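You operate a simulated robot arm through the tools that you are given. There is no shell and no other tool.

The job below is to be done with a simulated two-armed robot. You get a single attempt, and the scene is never put back.

Task
Light station 26 dimly: red dial to 50, teal lever to narrow, then lamp on and flap open.
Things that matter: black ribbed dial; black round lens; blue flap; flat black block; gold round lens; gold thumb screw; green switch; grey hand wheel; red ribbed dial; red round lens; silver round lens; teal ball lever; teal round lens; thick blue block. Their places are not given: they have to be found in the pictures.

It is judged by the outcome, as a careful person would: the job done as asked, and still so three seconds after it is handed in. It fails if anything else is knocked over, pushed out of place, dropped, spilled or broken.

Robot
Two 6-joint arms with two-finger grippers on one trunk that stands fixed in place. Base frame: the origin is at the foot of the trunk, x ahead of it, y to its left, z up; the work surface is at about z = 0.76. Units: m, rad, N and s.
The left shoulder is at [0.03, 0.178, 1.013], the right one opposite. With the tool pointing down near the work surface each hand reaches from about 0.54 to 0.8 m from the base axis, measured 20 degrees to its own side. Payload 2.54 kg a hand.
Tool frame (each hand has its own): the origin (TCP) lies between the finger pads and is the grasp point; the fingertips stand 0.03 m ahead of it; z points along the fingers, y is the line along which they close. The gripper opens to 0.116 m; its body begins 0.095 m behind the TCP.
Orientation is that of the tool frame in the base frame, as a unit quaternion [x, y, z, w]. With the fingers straight down and closing along the base's y, the tool's x points along the base's -x, its y along +y and its z along -z.

Tools
- The arms move only by the tool step_arm. It takes "left_moves", "right_moves" or both (then of equal length, played together; a hand with none holds still); each is a list of rows, each an object (a shift or turn left out is 0, a gripper value left out holds the last) with "xyz": the shift along the tool's x, y, z in m, a list of three; "rot": the turn, a rotation vector about the tool's x, y, z in rad, a list of three. In form: [{"xyz": [tx, ty, tz], "rot": [ax, ay, az]}, ...]. A call has 1 to 20 rows; each row is the pose to reach, as a shift and turn from the pose commanded when the call began, along the tool's axes at that moment. "left_gripper" and "right_gripper" are, for a hand that has rows, the opening in per cent of the stroke, from 0 (shut) to 100 (fully open), set as the call begins (left out, the last holds). Rows are played at 5 a second. More than 0.05 m and 0.15 rad between two rows, or a gripper value outside its range, and nothing of the call is played. A pose out of reach is approached as far as the arm can. The call stops where the force on the tool passes 90 N (or 10 N more than at its start, if that is more) or the arm is blocked; 0.2 s more then pass. The fingers move at their own pace (about 0.153 m/s each) and stop on an object; they squeeze with about 37 N. The grip force told is the motor's: it shows also when the fingers shut on nothing. Time passes only in rows, and 0.2 s behind the last, so rows that repeat a pose let the fingers close. It gives the time, the measured TCP pose, the force on the tool (base axes), the opening and the grip force at its end, in the units of the frame above (readings bear some noise), with the torque about the TCP (base axes, N m) and any sound that the robot's microphone picked up, and new pictures: "pictures" is both (left out), scene, wrist or none (wrist: the cameras of the hands that moved).
- Cameras (640 x 400 px; columns grow to the right, rows downward): "scene" is now at [0.0371, -0.003, 1.7216]; the picture's right is [-0.06, -1.00, 0.00], its down [-0.85, 0.05, -0.52] and it looks along [0.52, -0.03, -0.85] (base axes); focal length 348 px, centre (320, 200). "left" rides on the left gripper at [0.069, 0.015, -0.122] in its tool frame; the picture's right is [-0.21, 0.98, 0.00], its down [-0.83, -0.18, -0.53] and it looks along [-0.52, -0.11, 0.85] (tool axes); focal length 251 px, centre (320, 200). "right" rides on the right gripper at [0.069, -0.015, -0.122] in its tool frame; the picture's right is [0.21, 0.98, 0.00], its down [-0.83, 0.18, -0.53] and it looks along [-0.52, 0.11, 0.85] (tool axes); focal length 251 px, centre (320, 200).
- move_column(by): moves the trunk up (or, below 0, down) by that many m; the arms and the scene camera ride with it, the base frame stays. It gives what a move gives, with no picture.
- turn_head(pan, tilt): turns the head with the scene camera to pan (to the left, within 2.496 rad either way) and tilt (down, from -0.506 to 1.204), counted from straight ahead of the robot. It gives what a move gives, and a new picture of the scene camera.
- probe_pixels(camera, pixels): there is no depth. For up to 12 entries [column, row, z] of the newest picture of that camera ("zoom" is the newest enlarged one), the place [x, y] in the base frame at which the ray of that pixel passes the height z, good to about 0.003 m. No time passes.
- enlarge(camera, box): a new picture of the part [left, top, right, bottom] of that camera's present view, enlarged. No time passes.
- close_job(): hands the job in; it is judged then, once.

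Leave the grippers open and the arms clear of the work at the hand-in unless told otherwise.

The tools are called after "Request:" by a JSON object that holds its "name" and its "arguments". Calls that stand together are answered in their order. step_arm: Moves the arms, as the interface text tells. Its arguments: {"type":"object","properties":{"left_moves":{"type":"array"},"left_gripper":{"type":"number"},"right_moves":{"type":"array"},"right_gripper":{"type":"number"},"pictures":{"type":"string","enum":["both","scene","wrist","none"]}},"required":[]} The other tools are called the same way: move_column (by) moves the trunk up or down; turn_head (pan, tilt) turns the head that bears the scene camera; probe_pixels (camera, pixels) gives the place at which the rays of pixels pass given heights; enlarge (camera, box) takes an enlarged picture of a part of a camera's view; close_job () hands the job in.

At the start:

```text
clock: 0.0
left_eef_pos: [0.4285, 0.1571, 1.2041]
left_tool_rot: [0.0, 1.0, 0.0, 0.0]
left_contact_force: [-0.6, 0.1, 0.0]
left_moment: [-0.02, -0.03, -0.03]
left_grip_width: 0.1161
left_grasp_force: 0.1
right_eef_pos: [0.4015, -0.2647, 1.2728]
right_tool_rot: [0.0, 1.0, 0.001, 0.0]
right_contact_force: [0.2, -0.2, -0.2]
right_moment: [-0.01, 0.0, 0.01]
right_grip_width: 0.116
right_grasp_force: 0.1
trunk travel left (down, up): [-0.225, 0.315]
head pan, tilt (commanded): [-0.063, 1.021]
```

scene: 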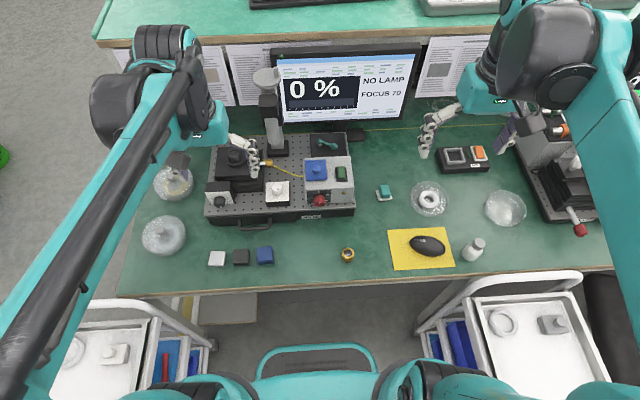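
right: 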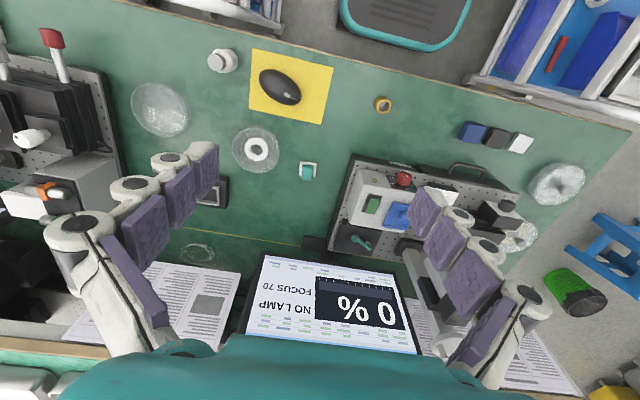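
left: 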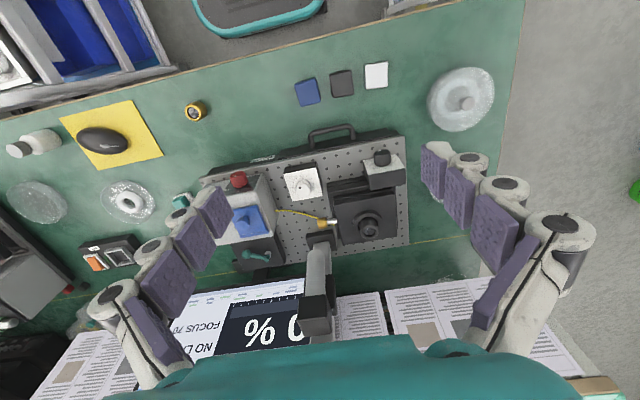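

I see a breadboard station at about (280,175) in the scene picture, with a screen that reads "0 %", "NO LAMP", "FOCUS 70". I'll enlarge the station and the rest of the bench to find the parts.

Request:
{"name": "enlarge", "arguments": {"camera": "scene", "box": [190, 110, 370, 230]}}

Request:
{"name": "enlarge", "arguments": {"camera": "scene", "box": [250, 40, 430, 140]}}

Request:
{"name": "enlarge", "arguments": {"camera": "scene", "box": [420, 100, 640, 250]}}

Request:
{"name": "enlarge", "arguments": {"camera": "left", "box": [200, 110, 430, 290]}}

```text
3.33 times, centred on (280, 170) of scene
```

zoom: 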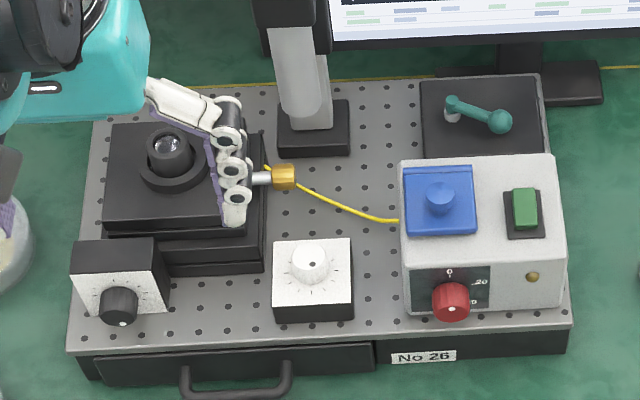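

```text
3.56 times, centred on (340, 90) of scene
```

zoom: 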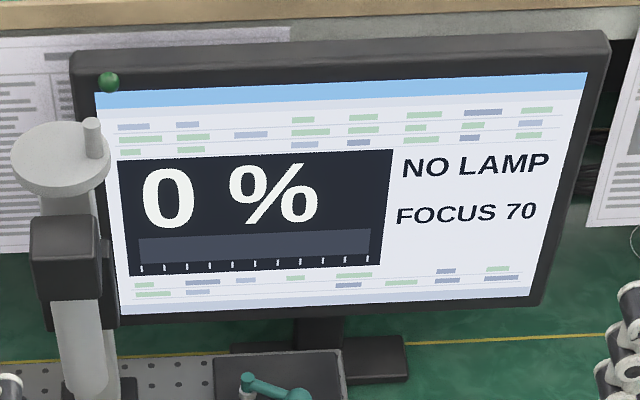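

```text
2.67 times, centred on (530, 175) of scene
```

zoom: 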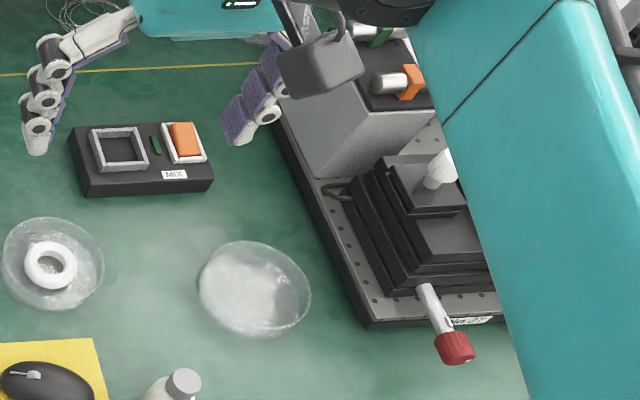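

```text
2.22 times, centred on (315, 200) of left
```

zoom: 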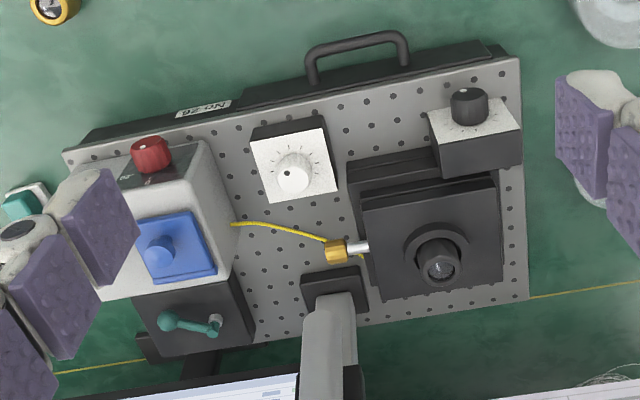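

The left breadboard carries the label "No 26". I can see the red dial on the lamp box front, the blue flap and green switch on its top, and the teal lever on the black box behind it. Next I'll probe their rough places.

Request:
{"name": "probe_pixels", "arguments": {"camera": "scene", "pixels": [[319, 201, 0.85], [313, 167, 0.88], [337, 169, 0.88], [342, 174, 0.88], [330, 145, 0.85], [317, 139, 0.85], [303, 158, 0.86], [347, 155, 0.86], [304, 198, 0.78], [350, 198, 0.78], [206, 213, 0.78], [354, 208, 0.78]]}}

Request:
{"name": "enlarge", "arguments": {"camera": "scene", "box": [295, 125, 365, 215]}}

Request:
{"name": "enlarge", "arguments": {"camera": "right", "box": [320, 150, 430, 260]}}

```text
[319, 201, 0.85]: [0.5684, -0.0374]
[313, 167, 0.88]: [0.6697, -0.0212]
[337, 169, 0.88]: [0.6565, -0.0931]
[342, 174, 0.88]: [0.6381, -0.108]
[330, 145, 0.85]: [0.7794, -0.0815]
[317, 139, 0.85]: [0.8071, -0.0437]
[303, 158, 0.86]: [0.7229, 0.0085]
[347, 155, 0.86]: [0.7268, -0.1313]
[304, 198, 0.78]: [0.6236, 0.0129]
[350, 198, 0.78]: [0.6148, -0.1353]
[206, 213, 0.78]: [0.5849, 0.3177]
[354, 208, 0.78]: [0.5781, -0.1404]
```

```text
4.44 times, centred on (330, 170) of scene
```

zoom: 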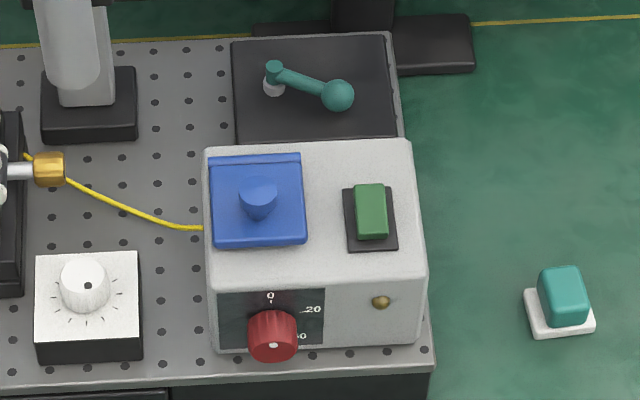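

```text
3.64 times, centred on (375, 205) of right
```

zoom: 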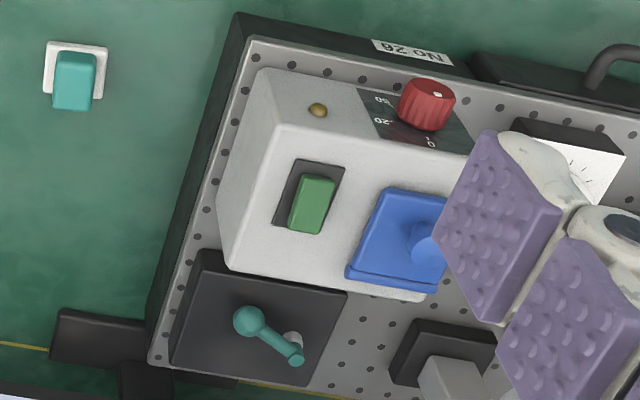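

The parts lie at about x 0.57–0.80 and y −0.13–0.01. I need to read the dial's scale from the front. I'll move the left hand aside to the left, and bring the right hand in front of the lamp box, tilted forward about 0.7 rad so its camera sees the front face.

Request:
{"name": "step_arm", "arguments": {"left_moves": [{"xyz": [0, 0.015, 0]}, {"xyz": [0, 0.03, 0]}, {"xyz": [0, 0.045, 0]}, {"xyz": [0, 0.06, 0]}, {"xyz": [0, 0.075, 0]}, {"xyz": [0, 0.09, 0]}, {"xyz": [0, 0.105, 0]}, {"xyz": [0, 0.12, 0]}], "right_moves": [{"xyz": [0, 0.02, 0.036], "rot": [0, -0.0875, 0]}, {"xyz": [0, 0.045, 0.072], "rot": [0, -0.175, 0]}, {"xyz": [0, 0.07, 0.108], "rot": [0, -0.2625, 0]}, {"xyz": [0, 0.09, 0.144], "rot": [0, -0.35, 0]}, {"xyz": [0, 0.115, 0.18], "rot": [0, -0.4375, 0]}, {"xyz": [0, 0.14, 0.216], "rot": [0, -0.525, 0]}, {"xyz": [0, 0.16, 0.252], "rot": [0, -0.6125, 0]}, {"xyz": [0, 0.18, 0.288], "rot": [0, -0.7, 0]}], "pictures": "both"}}

```text
clock: 1.8
left_eef_pos: [0.4264, 0.2776, 1.2048]
left_tool_rot: [0.001, 1.0, 0.0, 0.001]
left_contact_force: [-0.4, 0.0, 0.7]
left_moment: [-0.03, -0.05, -0.03]
left_grip_width: 0.116
left_grasp_force: 0.0
right_eef_pos: [0.4068, -0.0826, 1.0206]
right_tool_rot: [-0.001, 0.939, 0.001, 0.344]
right_contact_force: [-0.3, 0.2, 1.1]
right_moment: [0.01, -0.02, -0.01]
right_grip_width: 0.1159
right_grasp_force: 0.1
right hand out of reach, approached as far as the arm can: row 8
trunk travel left (down, up): [-0.225, 0.315]
head pan, tilt (commanded): [-0.063, 1.021]
```

scene: 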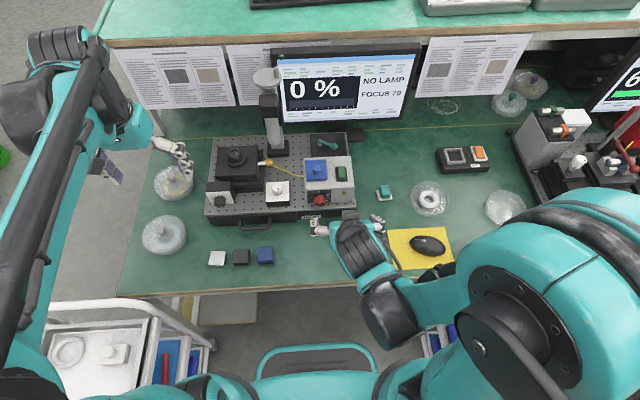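
right: 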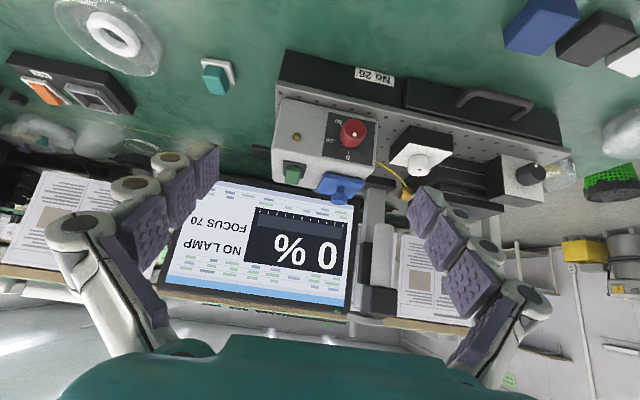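
left: 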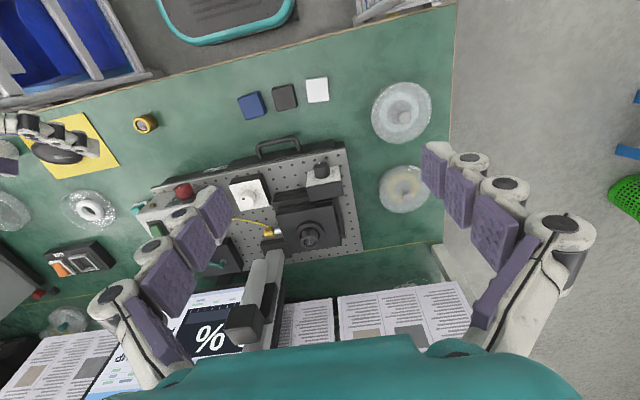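

The dial face now shows at (350,132) in the right picture, upside down. I'll enlarge it to read the scale and the pointer.

Request:
{"name": "enlarge", "arguments": {"camera": "right", "box": [270, 90, 390, 210]}}

Request:
{"name": "enlarge", "arguments": {"camera": "right", "box": [320, 105, 380, 165]}}

Request:
{"name": "enlarge", "arguments": {"camera": "scene", "box": [200, 60, 360, 220]}}

```text
3.33 times, centred on (330, 150) of right
```

zoom: 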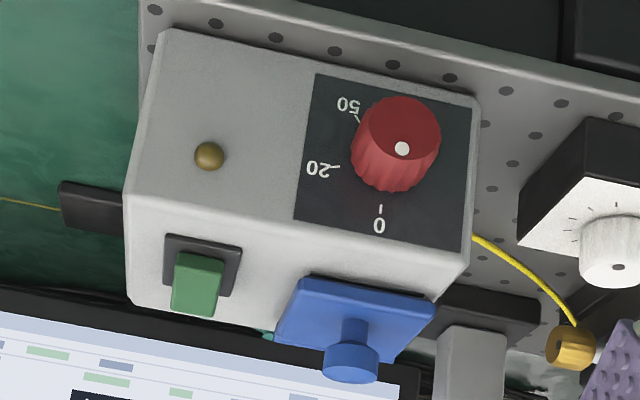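

```text
6.67 times, centred on (350, 135) of right
```

zoom: 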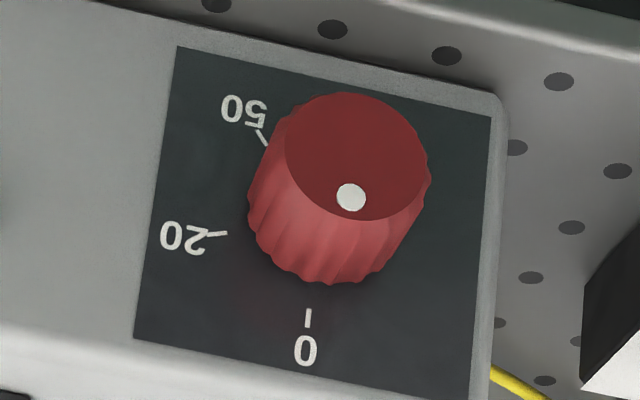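

```text
2.50 times, centred on (280, 140) of scene
```

zoom: 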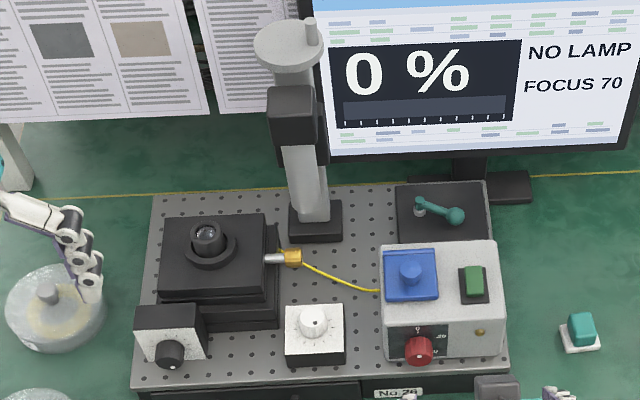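

The pointer dot is at 0 (top). Mark 20 is to the right and 50 at the lower right, so the dial turns clockwise by about 130°. I'll get larger scene views to triangulate the dial, flap, switch and lever.

Request:
{"name": "enlarge", "arguments": {"camera": "scene", "box": [300, 155, 360, 215]}}

Request:
{"name": "probe_pixels", "arguments": {"camera": "right", "pixels": [[355.5, 128.5, 0.8], [355.5, 128.5, 0.84], [355.5, 128.5, 0.88], [348, 153, 0.8], [348, 153, 0.85], [348, 153, 0.9], [329.7, 123.8, 0.8], [329.7, 123.8, 0.85], [334.5, 140, 0.8], [334.5, 140, 0.85], [341.3, 125.5, 0.8], [341.3, 125.5, 0.85]]}}

Request:
{"name": "probe_pixels", "arguments": {"camera": "scene", "pixels": [[319.4, 201.5, 0.8], [319.4, 201.5, 0.84], [319.4, 201.5, 0.88]]}}

```text
6.67 times, centred on (330, 185) of scene
```

zoom: 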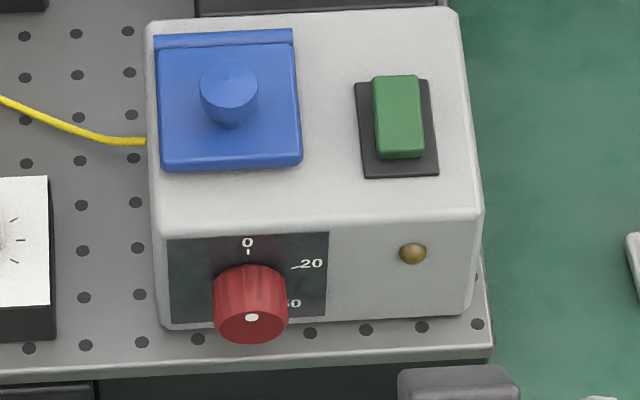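

```text
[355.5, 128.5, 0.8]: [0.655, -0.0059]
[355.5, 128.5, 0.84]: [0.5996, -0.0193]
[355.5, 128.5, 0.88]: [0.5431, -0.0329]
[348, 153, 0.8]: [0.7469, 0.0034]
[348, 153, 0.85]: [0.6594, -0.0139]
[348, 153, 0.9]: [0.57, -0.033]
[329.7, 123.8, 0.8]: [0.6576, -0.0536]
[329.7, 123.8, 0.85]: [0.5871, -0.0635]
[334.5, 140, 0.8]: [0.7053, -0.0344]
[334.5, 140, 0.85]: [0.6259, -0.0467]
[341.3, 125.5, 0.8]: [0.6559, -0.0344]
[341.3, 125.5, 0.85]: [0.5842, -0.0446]
```

```text
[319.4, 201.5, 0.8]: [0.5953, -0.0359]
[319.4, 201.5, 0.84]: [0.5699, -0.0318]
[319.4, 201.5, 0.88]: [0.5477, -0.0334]
```

The dial front works out at about (0.551, −0.033, 0.874). The flap has its hinge strip on the far side (top edge in the picture) and a knob in the middle. I'll probe matching box, knob and switch points in both cameras.

Request:
{"name": "probe_pixels", "arguments": {"camera": "right", "pixels": [[272.9, 150, 0.85], [272.9, 150, 0.95], [375, 169.5, 0.85], [375, 169.5, 0.95], [283.4, 99, 0.78], [283.4, 99, 0.88], [377.4, 119, 0.78], [377.4, 119, 0.88], [339, 200, 0.9], [339, 200, 1.0], [293, 168, 0.85], [293, 168, 0.95]]}}

Request:
{"name": "probe_pixels", "arguments": {"camera": "scene", "pixels": [[354, 187.25, 0.85], [354, 187.25, 0.95], [304.8, 189.5, 0.85], [304.8, 189.5, 0.95], [352.2, 202, 0.78], [352.2, 202, 0.88], [306.8, 204.2, 0.78], [306.8, 204.2, 0.88], [316.5, 168.2, 0.9], [316.5, 168.2, 1.0], [341.8, 171, 0.85], [341.8, 171, 0.95]]}}

```text
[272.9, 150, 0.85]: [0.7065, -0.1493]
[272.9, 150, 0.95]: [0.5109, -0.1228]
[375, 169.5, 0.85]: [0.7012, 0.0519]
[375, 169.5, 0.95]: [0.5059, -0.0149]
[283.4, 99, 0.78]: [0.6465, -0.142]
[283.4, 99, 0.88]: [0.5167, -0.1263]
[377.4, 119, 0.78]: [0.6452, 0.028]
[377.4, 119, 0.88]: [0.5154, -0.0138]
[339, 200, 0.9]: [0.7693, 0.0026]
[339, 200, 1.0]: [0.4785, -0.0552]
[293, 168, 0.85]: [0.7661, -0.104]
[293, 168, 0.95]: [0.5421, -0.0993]
```

```text
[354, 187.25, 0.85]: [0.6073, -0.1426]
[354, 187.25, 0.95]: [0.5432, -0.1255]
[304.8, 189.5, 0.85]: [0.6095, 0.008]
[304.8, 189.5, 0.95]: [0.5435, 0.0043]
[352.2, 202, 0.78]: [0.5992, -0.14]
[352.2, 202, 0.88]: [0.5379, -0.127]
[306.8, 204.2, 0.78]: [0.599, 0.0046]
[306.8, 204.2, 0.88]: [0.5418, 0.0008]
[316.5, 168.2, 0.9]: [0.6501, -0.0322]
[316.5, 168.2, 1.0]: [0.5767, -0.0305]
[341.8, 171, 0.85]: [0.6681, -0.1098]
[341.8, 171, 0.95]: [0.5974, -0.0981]
```

From the rays: the box front is at x≈0.56, its top at z≈0.92 and its foot at z≈0.845. The flap knob top is at about (0.61, −0.03, 0.955). Next I'll swing the right hand over the lamp box, fingers down and well above it, so its camera can look at the lever for "narrow" markings.

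Request:
{"name": "step_arm", "arguments": {"right_moves": [{"xyz": [-0.036, 0.003, 0.013], "rot": [0, 0.117, 0]}, {"xyz": [-0.072, 0.007, 0.025], "rot": [0, 0.233, 0]}, {"xyz": [-0.107, 0.01, 0.038], "rot": [0, 0.35, 0]}, {"xyz": [-0.143, 0.013, 0.05], "rot": [0, 0.467, 0]}, {"xyz": [-0.179, 0.017, 0.063], "rot": [0, 0.583, 0]}, {"xyz": [-0.2145, 0.02, 0.0757], "rot": [0, 0.7, 0]}], "pictures": "both"}}

```text
clock: 3.2
left_eef_pos: [0.4299, 0.2776, 1.2041]
left_tool_rot: [0.0, 1.0, 0.001, -0.002]
left_contact_force: [1.0, -0.1, 0.5]
left_moment: [0.0, 0.01, 0.02]
left_grip_width: 0.116
left_grasp_force: 0.0
right_eef_pos: [0.6223, -0.062, 1.099]
right_tool_rot: [0.0, 1.0, 0.0, -0.002]
right_contact_force: [0.2, -0.3, -0.3]
right_moment: [-0.02, 0.03, -0.01]
right_grip_width: 0.1158
right_grasp_force: 0.1
trunk travel left (down, up): [-0.225, 0.315]
head pan, tilt (commanded): [-0.063, 1.021]
```

scene: 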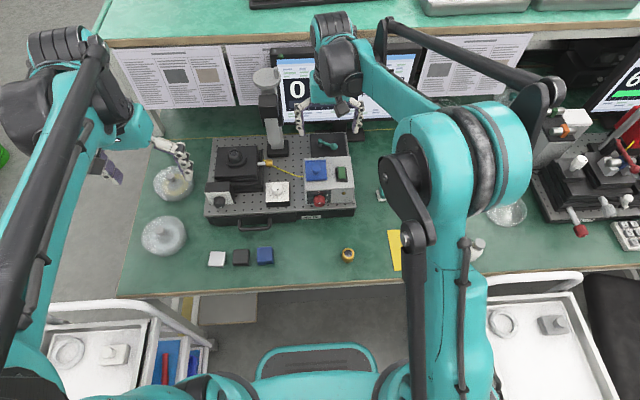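
right: 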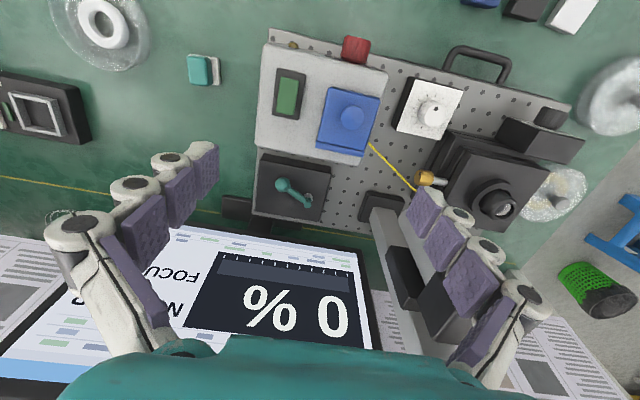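

The lever box is at about (291,187) in the right picture. I'll enlarge it and the lamp box top.

Request:
{"name": "enlarge", "arguments": {"camera": "right", "box": [245, 145, 345, 235]}}

Request:
{"name": "enlarge", "arguments": {"camera": "right", "box": [250, 35, 400, 165]}}

Request:
{"name": "enlarge", "arguments": {"camera": "scene", "box": [295, 125, 365, 215]}}

```text
4.44 times, centred on (295, 190) of right
```

zoom: 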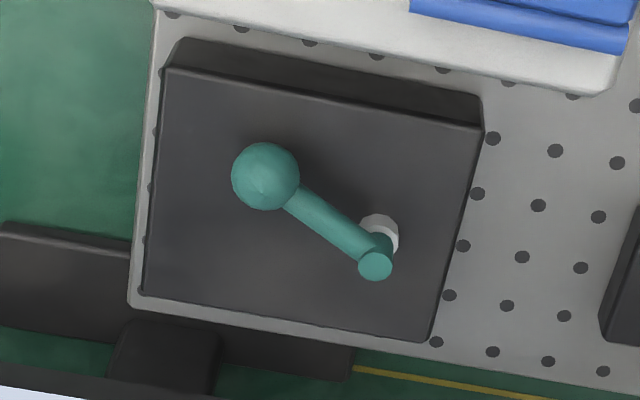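

```text
3.08 times, centred on (325, 100) of right
```

zoom: 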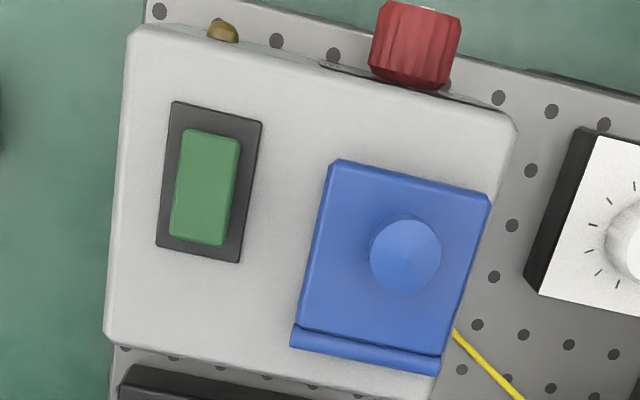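

```text
4.44 times, centred on (330, 170) of scene
```

zoom: 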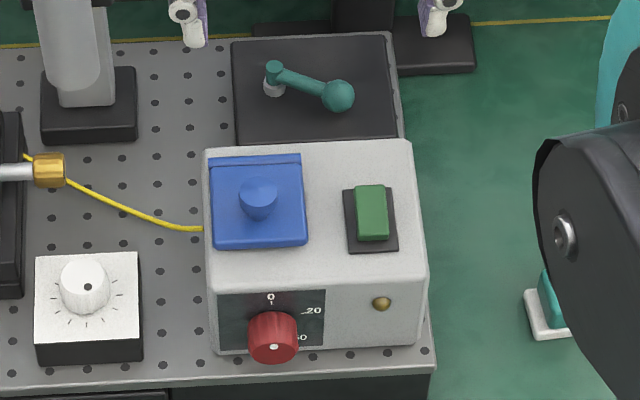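

There are no markings on top of the lever box. I'll look at the wall sheets and the screen for hints about "narrow", tilting the head up.

Request:
{"name": "turn_head", "arguments": {"pan": 0.0, "tilt": 0.75}}

```text
clock: 4.0
left_eef_pos: [0.427, 0.277, 1.2063]
left_tool_rot: [-0.001, 1.0, 0.0, 0.0]
left_contact_force: [0.2, 0.2, 0.2]
left_moment: [0.01, -0.03, -0.02]
left_grip_width: 0.1161
left_grasp_force: 0.1
right_eef_pos: [0.6195, -0.0622, 1.0988]
right_tool_rot: [0.0, 1.0, 0.001, 0.001]
right_contact_force: [0.2, -0.7, 1.1]
right_moment: [0.02, -0.02, -0.03]
right_grip_width: 0.116
right_grasp_force: 0.1
trunk travel left (down, up): [-0.225, 0.315]
head pan, tilt (commanded): [0.0, 0.75]
```

scene: 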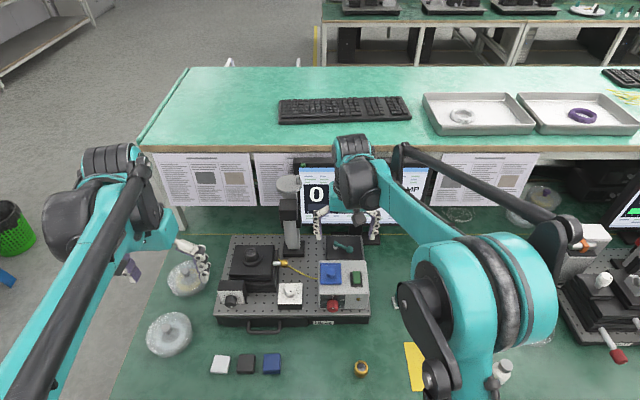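

Request:
{"name": "enlarge", "arguments": {"camera": "scene", "box": [150, 145, 310, 215]}}

Request:
{"name": "enlarge", "arguments": {"camera": "scene", "box": [400, 145, 560, 215]}}

Request:
{"name": "enlarge", "arguments": {"camera": "scene", "box": [540, 180, 640, 360]}}

```text
4.00 times, centred on (230, 180) of scene
```

zoom: 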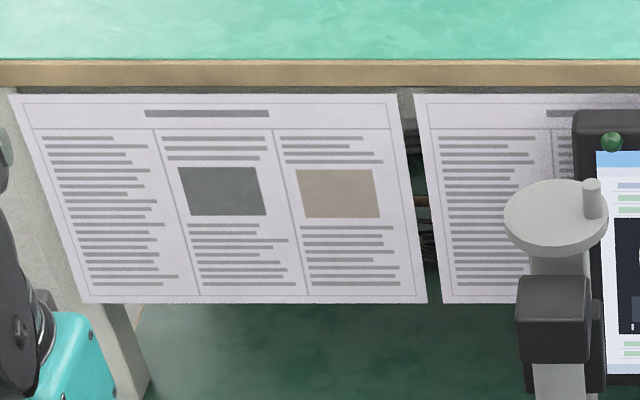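

```text
4.00 times, centred on (480, 180) of scene
```

zoom: 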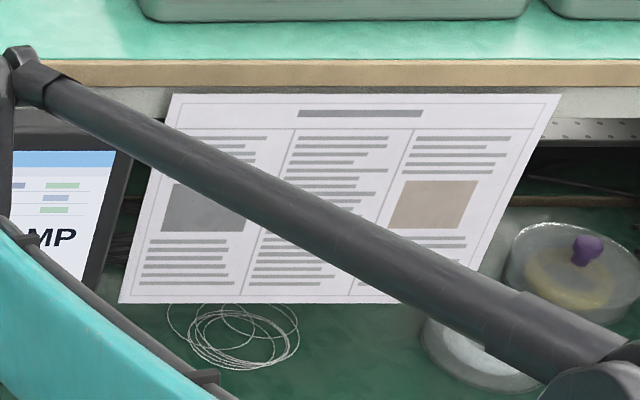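

```text
2.22 times, centred on (590, 270) of scene
```

zoom: 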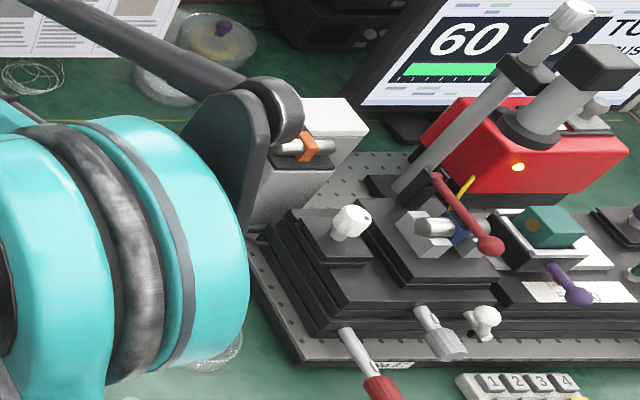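

The sheets carry no readable text. I'll bring the right hand a bit closer to the lever box for a sharper look for marks, staying above everything.

Request:
{"name": "step_arm", "arguments": {"right_moves": [{"xyz": [-0.03, 0, 0.02]}, {"xyz": [-0.06, 0, 0.04]}, {"xyz": [-0.09, 0, 0.06]}, {"xyz": [-0.1, 0, 0.07]}], "pictures": "both"}}

Request:
{"name": "enlarge", "arguments": {"camera": "right", "box": [200, 60, 360, 180]}}

```text
clock: 5.0
left_eef_pos: [0.4275, 0.2775, 1.2056]
left_tool_rot: [0.001, 1.0, 0.0, 0.0]
left_contact_force: [-0.1, 0.4, 0.5]
left_moment: [0.04, -0.05, 0.01]
left_grip_width: 0.1161
left_grasp_force: 0.1
right_eef_pos: [0.7218, -0.0628, 1.0295]
right_tool_rot: [0.0, 1.0, 0.001, -0.001]
right_contact_force: [-1.0, -0.4, 0.6]
right_moment: [0.0, -0.02, -0.02]
right_grip_width: 0.116
right_grasp_force: 0.0
trunk travel left (down, up): [-0.225, 0.315]
head pan, tilt (commanded): [0.0, 0.75]
```

scene: 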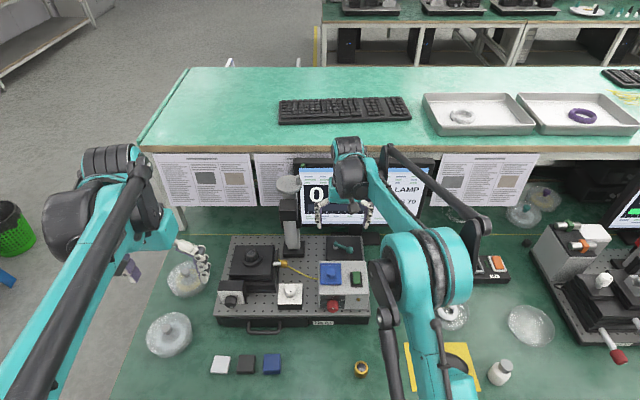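
right: 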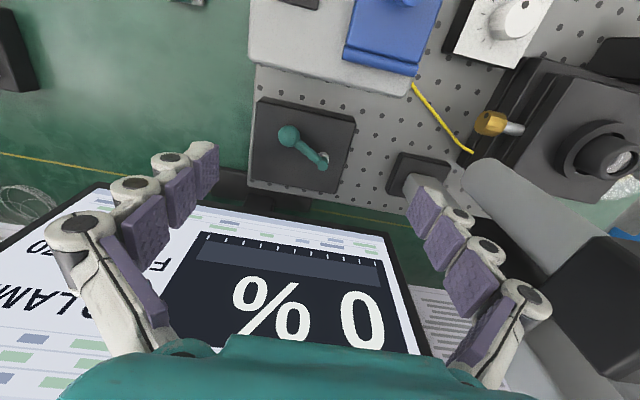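

```text
3.33 times, centred on (280, 120) of right
```

zoom: 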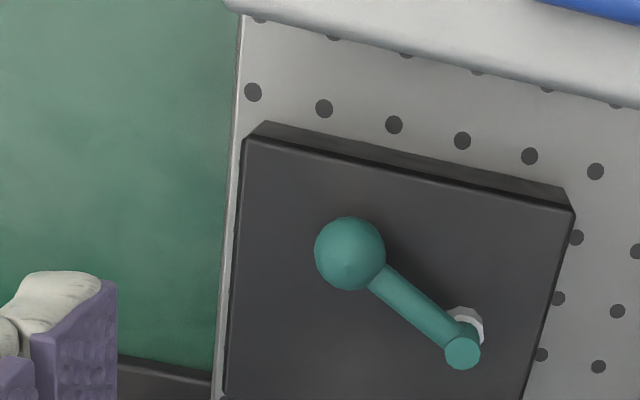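

Still no markings on the top. I'll zoom the scene view to the lever box, and also use the left camera's view to check its other faces.

Request:
{"name": "enlarge", "arguments": {"camera": "scene", "box": [305, 225, 385, 275]}}

Request:
{"name": "enlarge", "arguments": {"camera": "scene", "box": [205, 220, 385, 340]}}

Request:
{"name": "enlarge", "arguments": {"camera": "left", "box": [140, 180, 300, 300]}}

```text
8.00 times, centred on (345, 250) of scene
```

zoom: 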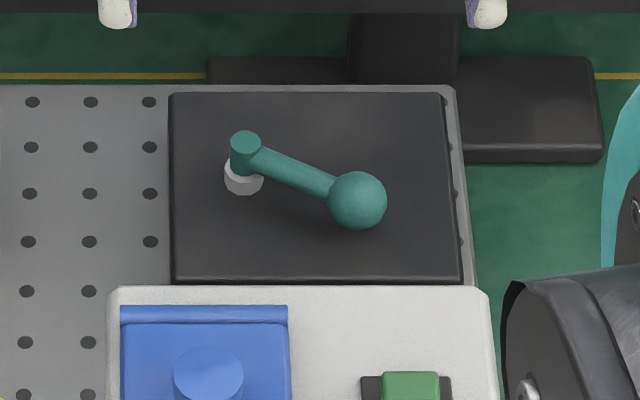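

```text
3.33 times, centred on (295, 280) of scene
```

zoom: 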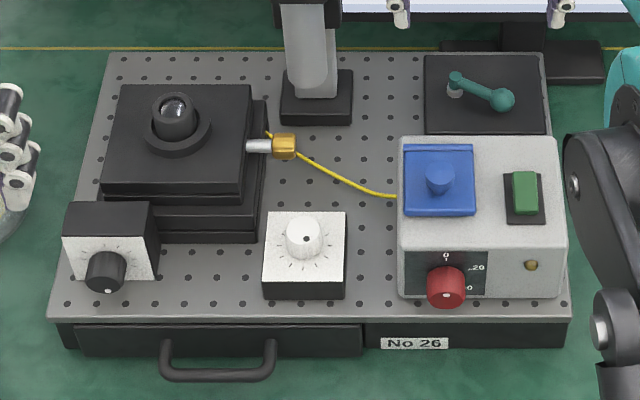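

```text
3.33 times, centred on (220, 240) of left
```

zoom: 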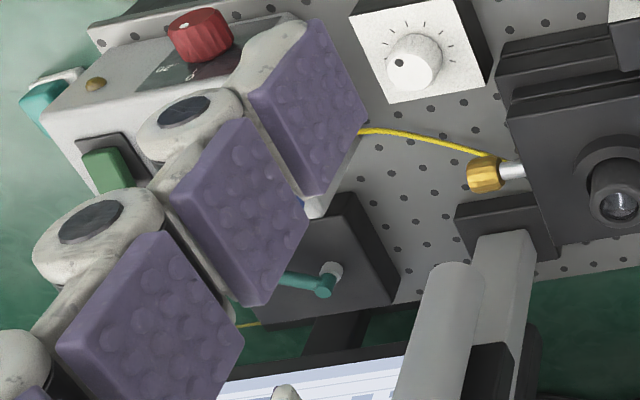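

I'll pan the head right to read the neighbouring station's screen for comparison, since it may show what the display says when lit.

Request:
{"name": "turn_head", "arguments": {"pan": -0.5, "tilt": 0.75}}

```text
clock: 5.9
left_eef_pos: [0.4282, 0.2773, 1.2043]
left_tool_rot: [0.0, 1.0, -0.001, 0.0]
left_contact_force: [-0.3, -0.6, -0.3]
left_moment: [0.01, -0.02, -0.03]
left_grip_width: 0.1157
left_grasp_force: 0.1
right_eef_pos: [0.7211, -0.0645, 1.0306]
right_tool_rot: [0.0, 1.0, -0.001, 0.0]
right_contact_force: [0.0, 0.2, 0.2]
right_moment: [-0.04, -0.02, -0.01]
right_grip_width: 0.1159
right_grasp_force: 0.2
trunk travel left (down, up): [-0.225, 0.315]
head pan, tilt (commanded): [-0.499, 0.75]
```

scene: 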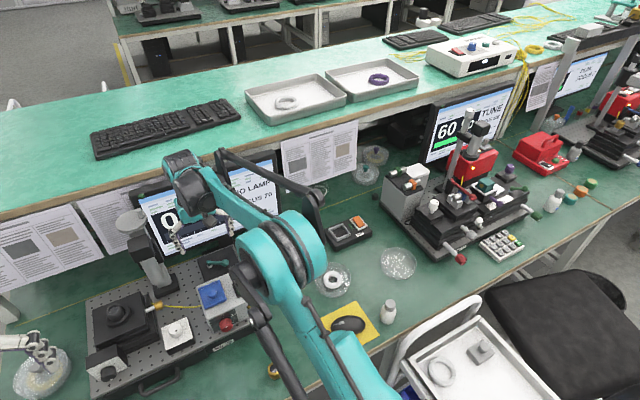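

Request:
{"name": "enlarge", "arguments": {"camera": "scene", "box": [370, 80, 530, 260]}}

Request:
{"name": "enlarge", "arguments": {"camera": "scene", "box": [410, 85, 520, 165]}}

Request:
{"name": "enlarge", "arguments": {"camera": "scene", "box": [520, 40, 640, 120]}}

Request:
{"name": "enlarge", "arguments": {"camera": "scene", "box": [130, 150, 290, 270]}}

```text
2.22 times, centred on (450, 170) of scene
```

zoom: 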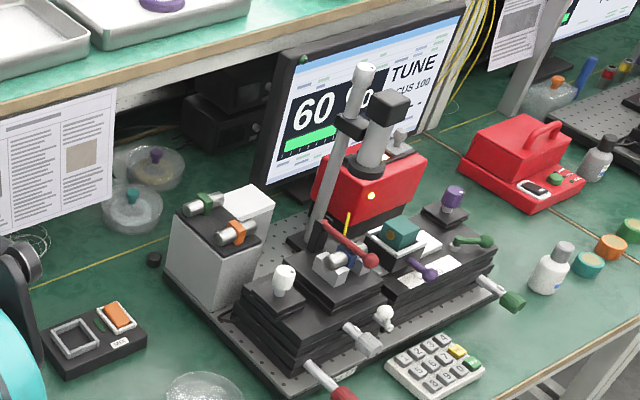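

```text
5.00 times, centred on (465, 125) of scene
```

zoom: 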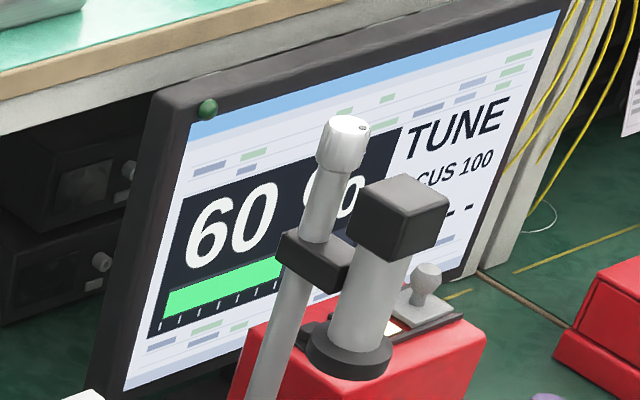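

```text
5.00 times, centred on (580, 80) of scene
```

zoom: 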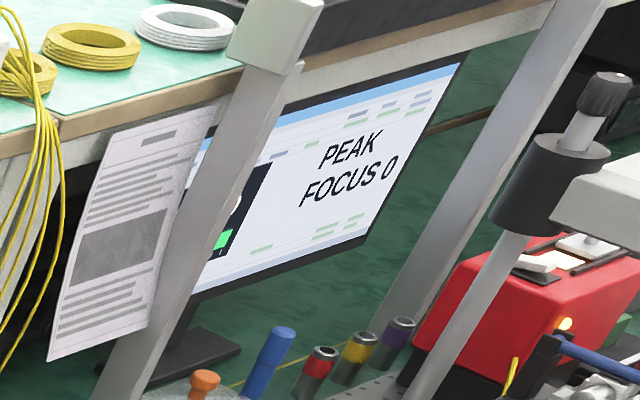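

```text
3.33 times, centred on (210, 210) of scene
```

zoom: 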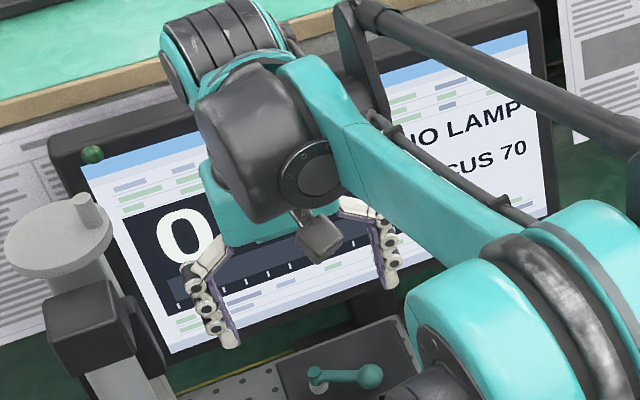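

The other screens show "TUNE"/"PEAK" with focus values, so the display might give more once lit. I want to check the lever box's side faces for markings before touching it. I'll yaw and tilt the right hand to look from the right side towards +y, keeping clear of everything.

Request:
{"name": "step_arm", "arguments": {"right_moves": [{"xyz": [0.002, -0.015, 0.0], "rot": [-0.039, -0.039, -0.127]}, {"xyz": [0.004, -0.03, 0.0], "rot": [-0.078, -0.078, -0.253]}, {"xyz": [0.005, -0.044, 0.0], "rot": [-0.117, -0.117, -0.38]}, {"xyz": [0.007, -0.059, 0.0], "rot": [-0.157, -0.157, -0.506]}, {"xyz": [0.009, -0.073, 0.005], "rot": [-0.196, -0.196, -0.633]}, {"xyz": [0.011, -0.088, 0.01], "rot": [-0.235, -0.235, -0.76]}, {"xyz": [0.012, -0.102, 0.015], "rot": [-0.274, -0.274, -0.886]}, {"xyz": [0.014, -0.117, 0.02], "rot": [-0.313, -0.313, -1.013]}, {"xyz": [0.016, -0.132, 0.022], "rot": [-0.353, -0.353, -1.139]}, {"xyz": [0.018, -0.146, 0.025], "rot": [-0.392, -0.392, -1.266]}, {"xyz": [0.019, -0.161, 0.028], "rot": [-0.431, -0.431, -1.392]}, {"xyz": [0.021, -0.1755, 0.03], "rot": [-0.47, -0.47, -1.519]}], "pictures": "wrist"}}

```text
clock: 8.5
left_eef_pos: [0.4283, 0.2765, 1.2047]
left_tool_rot: [0.0, 1.0, 0.0, 0.0]
left_contact_force: [0.9, -1.1, 0.0]
left_moment: [0.02, 0.01, 0.02]
left_grip_width: 0.1163
left_grasp_force: 0.1
right_eef_pos: [0.7018, -0.238, 1.0003]
right_tool_rot: [0.676, -0.675, -0.21, -0.21]
right_contact_force: [-0.3, -0.1, -1.0]
right_moment: [0.03, 0.03, 0.01]
right_grip_width: 0.1159
right_grasp_force: 0.1
trunk travel left (down, up): [-0.225, 0.315]
head pan, tilt (commanded): [-0.499, 0.75]
```

right: 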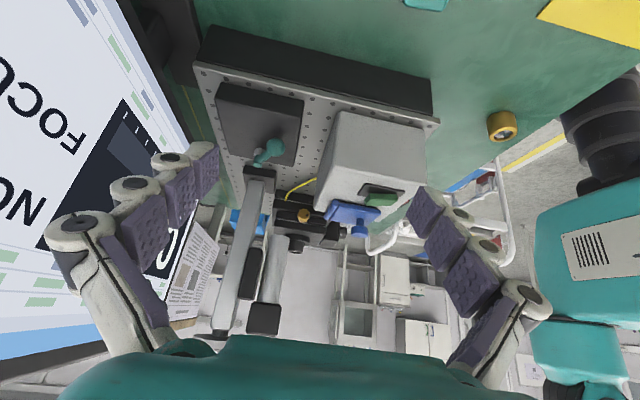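

Request:
{"name": "enlarge", "arguments": {"camera": "right", "box": [190, 60, 330, 190]}}

Request:
{"name": "enlarge", "arguments": {"camera": "right", "box": [300, 90, 450, 250]}}

Request:
{"name": "probe_pixels", "arguments": {"camera": "right", "pixels": [[273, 148, 0.88], [273, 148, 0.92]]}}

```text
3.08 times, centred on (260, 125) of right
```

zoom: 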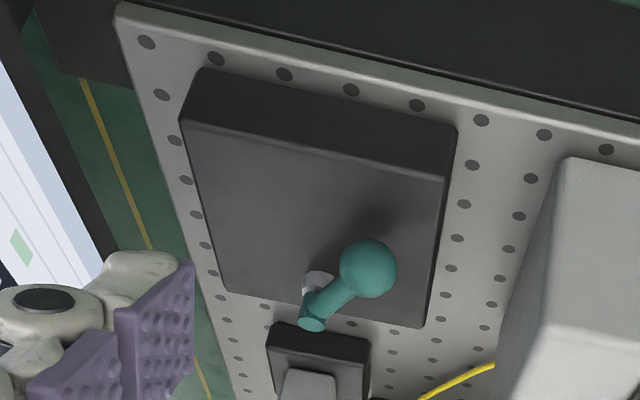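

```text
2.50 times, centred on (375, 170) of right
```

zoom: 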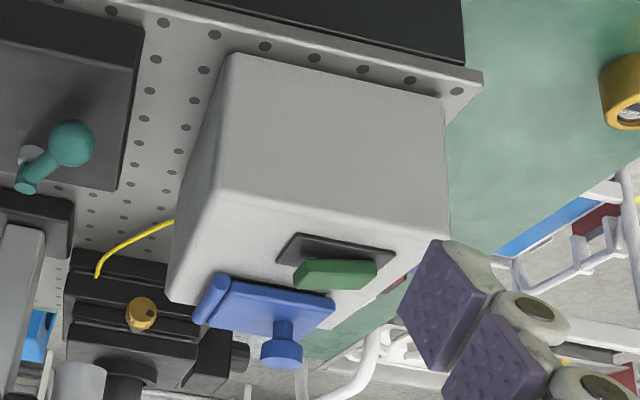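

```text
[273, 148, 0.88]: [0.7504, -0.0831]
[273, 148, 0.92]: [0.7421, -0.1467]
```

The right face of the lever box is plain too, so there are no printed marks. The lever presumably rests on its "wide" stop and swings to the other one; I'll find that out gently, watching force and screen. First comes the red dial. I'll raise the trunk 0.15 m for better wrist room, then bring the right hand to a forward-pointing pose in front of the box.

Request:
{"name": "move_column", "arguments": {"by": 0.15}}

```text
clock: 10.3
left_eef_pos: [0.4273, 0.2768, 1.355]
left_tool_rot: [0.001, 1.0, 0.0, 0.0]
left_contact_force: [-0.4, -0.4, 0.8]
left_moment: [0.0, 0.02, 0.0]
left_grip_width: 0.1158
left_grasp_force: 0.0
right_eef_pos: [0.7, -0.2378, 1.1506]
right_tool_rot: [-0.676, 0.676, 0.209, 0.209]
right_contact_force: [-0.3, -0.1, -0.6]
right_moment: [0.02, -0.02, 0.0]
right_grip_width: 0.1161
right_grasp_force: 0.1
trunk travel left (down, up): [-0.375, 0.165]
head pan, tilt (commanded): [-0.499, 0.75]
```

Trunk is up. Now I'll turn the right hand to point forward (tool z along +x) and bring it to about (0.44, −0.12, 1.0), in front of and above the box.

Request:
{"name": "step_arm", "arguments": {"right_moves": [{"xyz": [-0.001, 0.02, 0.0147], "rot": [0.1104, -0.0582, 0.0582]}, {"xyz": [-0.002, 0.04, 0.0293], "rot": [0.2208, -0.1164, 0.1164]}, {"xyz": [-0.003, 0.06, 0.044], "rot": [0.3312, -0.1746, 0.1746]}, {"xyz": [-0.004, 0.08, 0.0586], "rot": [0.4416, -0.2328, 0.2328]}, {"xyz": [-0.005, 0.1, 0.0732], "rot": [0.552, -0.291, 0.291]}, {"xyz": [-0.006, 0.12, 0.0879], "rot": [0.6624, -0.3492, 0.3492]}, {"xyz": [-0.007, 0.14, 0.1025], "rot": [0.7728, -0.4074, 0.4074]}, {"xyz": [-0.008, 0.16, 0.1172], "rot": [0.8832, -0.4656, 0.4656]}, {"xyz": [-0.009, 0.18, 0.1318], "rot": [0.9936, -0.5238, 0.5238]}, {"xyz": [-0.01, 0.2, 0.1465], "rot": [1.104, -0.582, 0.582]}, {"xyz": [-0.011, 0.22, 0.1611], "rot": [1.2144, -0.6402, 0.6402]}, {"xyz": [-0.012, 0.24, 0.1758], "rot": [1.3248, -0.6984, 0.6984]}, {"xyz": [-0.0126, 0.26, 0.1904], "rot": [1.435, -0.7565, 0.7565]}], "pictures": "both"}}

```text
clock: 13.3
left_eef_pos: [0.4318, 0.2784, 1.3529]
left_tool_rot: [0.0, 1.0, -0.001, -0.001]
left_contact_force: [1.0, 0.0, 0.1]
left_moment: [0.05, 0.06, 0.0]
left_grip_width: 0.1159
left_grasp_force: 0.1
right_eef_pos: [0.6371, 0.0963, 1.1291]
right_tool_rot: [-0.089, 0.842, 0.081, 0.526]
right_contact_force: [0.2, -0.3, -0.4]
right_moment: [-0.01, -0.06, 0.02]
right_grip_width: 0.116
right_grasp_force: 0.0
right hand out of reach, approached as far as the arm can: row 6, 7, 8, 9, 10, 11, 12, 13
trunk travel left (down, up): [-0.375, 0.165]
head pan, tilt (commanded): [-0.499, 0.75]
stopped in row 13 (right hand): the arm was blocked; the commanded pose is now the measured one
```

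scene: 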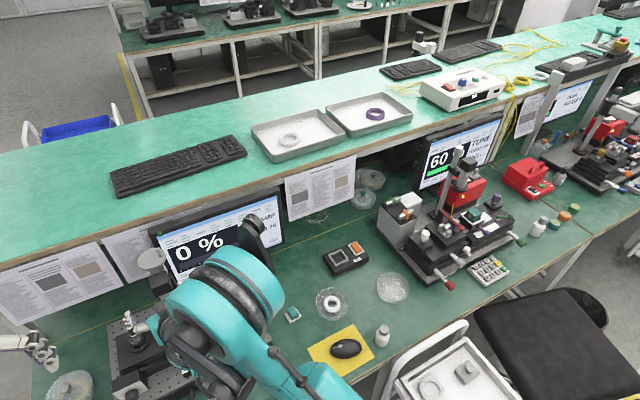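
right: 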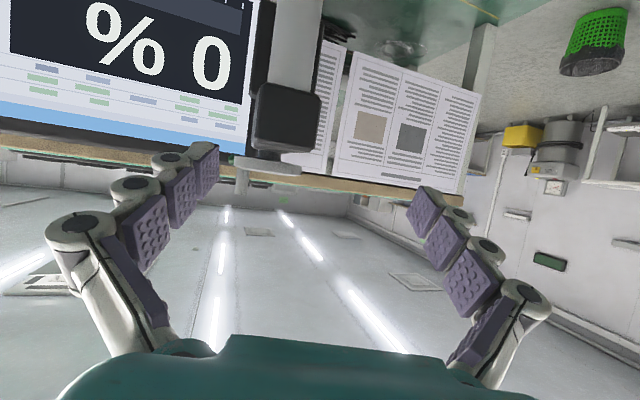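

The hand ended somewhere unexpected, at (0.637, 0.096, 1.129): the pose was out of reach and the arm stopped. Force is near zero. Before moving anything I'll look at the station to be sure nothing was touched.

Request:
{"name": "turn_head", "arguments": {"pan": 0.1, "tilt": 0.95}}

```text
clock: 14.3
left_eef_pos: [0.4294, 0.2773, 1.3554]
left_tool_rot: [0.0, 1.0, 0.001, 0.0]
left_contact_force: [-0.3, -0.1, 2.0]
left_moment: [-0.02, 0.02, 0.01]
left_grip_width: 0.116
left_grasp_force: 0.2
right_eef_pos: [0.6342, 0.0945, 1.1316]
right_tool_rot: [-0.089, 0.841, 0.081, 0.528]
right_contact_force: [0.1, -0.1, 0.0]
right_moment: [-0.03, -0.04, 0.02]
right_grip_width: 0.1161
right_grasp_force: 0.2
trunk travel left (down, up): [-0.375, 0.165]
head pan, tilt (commanded): [0.099, 0.949]
```

scene: 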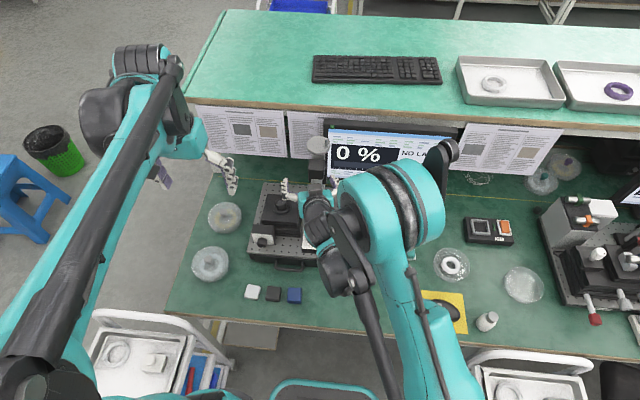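

Request:
{"name": "enlarge", "arguments": {"camera": "scene", "box": [230, 120, 430, 290]}}

Request:
{"name": "enlarge", "arguments": {"camera": "left", "box": [0, 0, 640, 400]}}

```text
2.35 times, centred on (330, 205) of scene
```

zoom: 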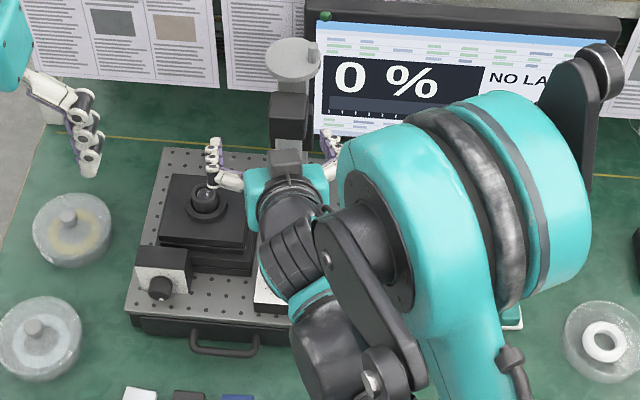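

```text
1.00 times, centred on (320, 200) of left (not enlarged: the box is as wide or as high as the picture)
```

zoom: 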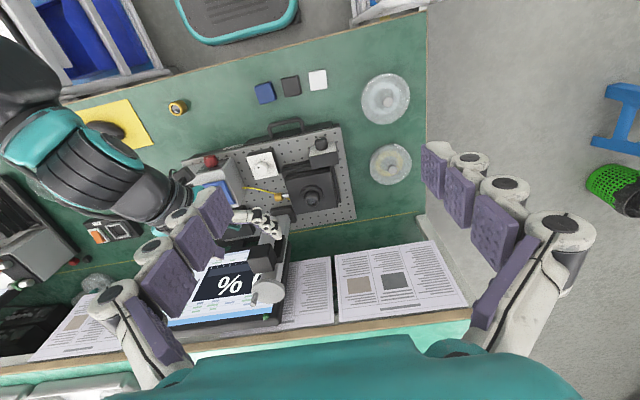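

Nothing looks disturbed: the hand hangs in front of the column, clear of the wheel. A horizontal forward pose is out of reach, so I'll turn the dial from above instead, with fingers down straddling it and the hand leaning about the x axis in strokes. First I'll back the hand off and return it to fingers-down above the lamp box.

Request:
{"name": "step_arm", "arguments": {"right_moves": [{"xyz": [0.0027, -0.0106, -0.0416]}, {"xyz": [0.0054, -0.0211, -0.0833]}, {"xyz": [0.00095, -0.0353, -0.087], "rot": [0.0214, 0.1393, 0.0235]}, {"xyz": [-0.0035, -0.0494, -0.0907], "rot": [0.0428, 0.2787, 0.047]}, {"xyz": [-0.008, -0.0636, -0.0944], "rot": [0.0641, 0.418, 0.0705]}, {"xyz": [-0.0124, -0.0777, -0.0981], "rot": [0.0855, 0.5574, 0.094]}, {"xyz": [-0.0169, -0.0919, -0.1018], "rot": [0.1069, 0.6967, 0.1175]}, {"xyz": [-0.0213, -0.106, -0.1055], "rot": [0.1283, 0.836, 0.141]}, {"xyz": [-0.0258, -0.1202, -0.1092], "rot": [0.1496, 0.9754, 0.1645]}, {"xyz": [-0.0302, -0.1343, -0.1129], "rot": [0.171, 1.1147, 0.188]}], "pictures": "both"}}

```text
clock: 16.5
left_eef_pos: [0.4286, 0.278, 1.3561]
left_tool_rot: [0.0, 1.0, 0.0, -0.001]
left_contact_force: [0.6, -0.8, -0.1]
left_moment: [0.02, 0.03, -0.04]
left_grip_width: 0.1159
left_grasp_force: 0.1
right_eef_pos: [0.5817, -0.0615, 1.2007]
right_tool_rot: [-0.001, 1.0, 0.0, -0.001]
right_contact_force: [-0.2, -1.1, -0.1]
right_moment: [-0.01, 0.03, -0.01]
right_grip_width: 0.1161
right_grasp_force: 0.0
right hand out of reach, approached as far as the arm can: row 1, 2
trunk travel left (down, up): [-0.375, 0.165]
head pan, tilt (commanded): [0.099, 0.949]
```

scene: 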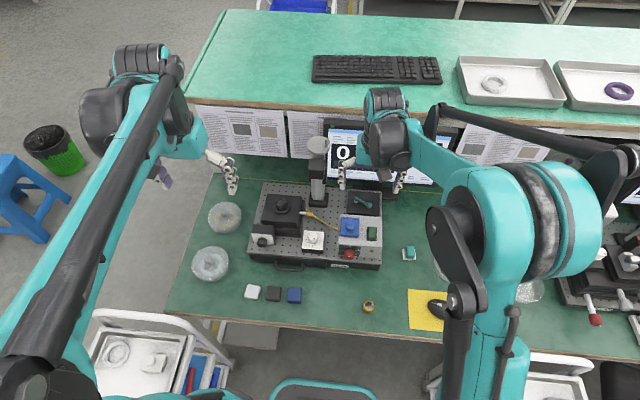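
right: 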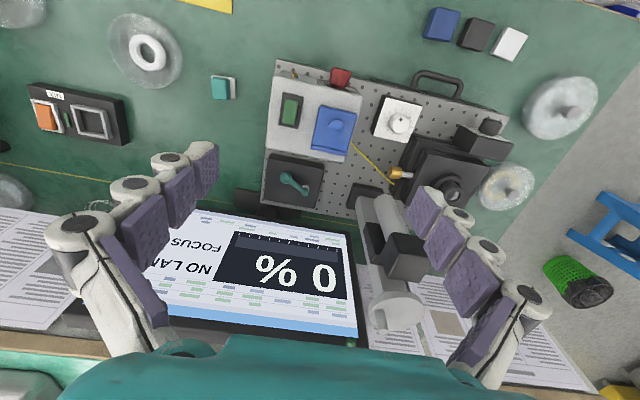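

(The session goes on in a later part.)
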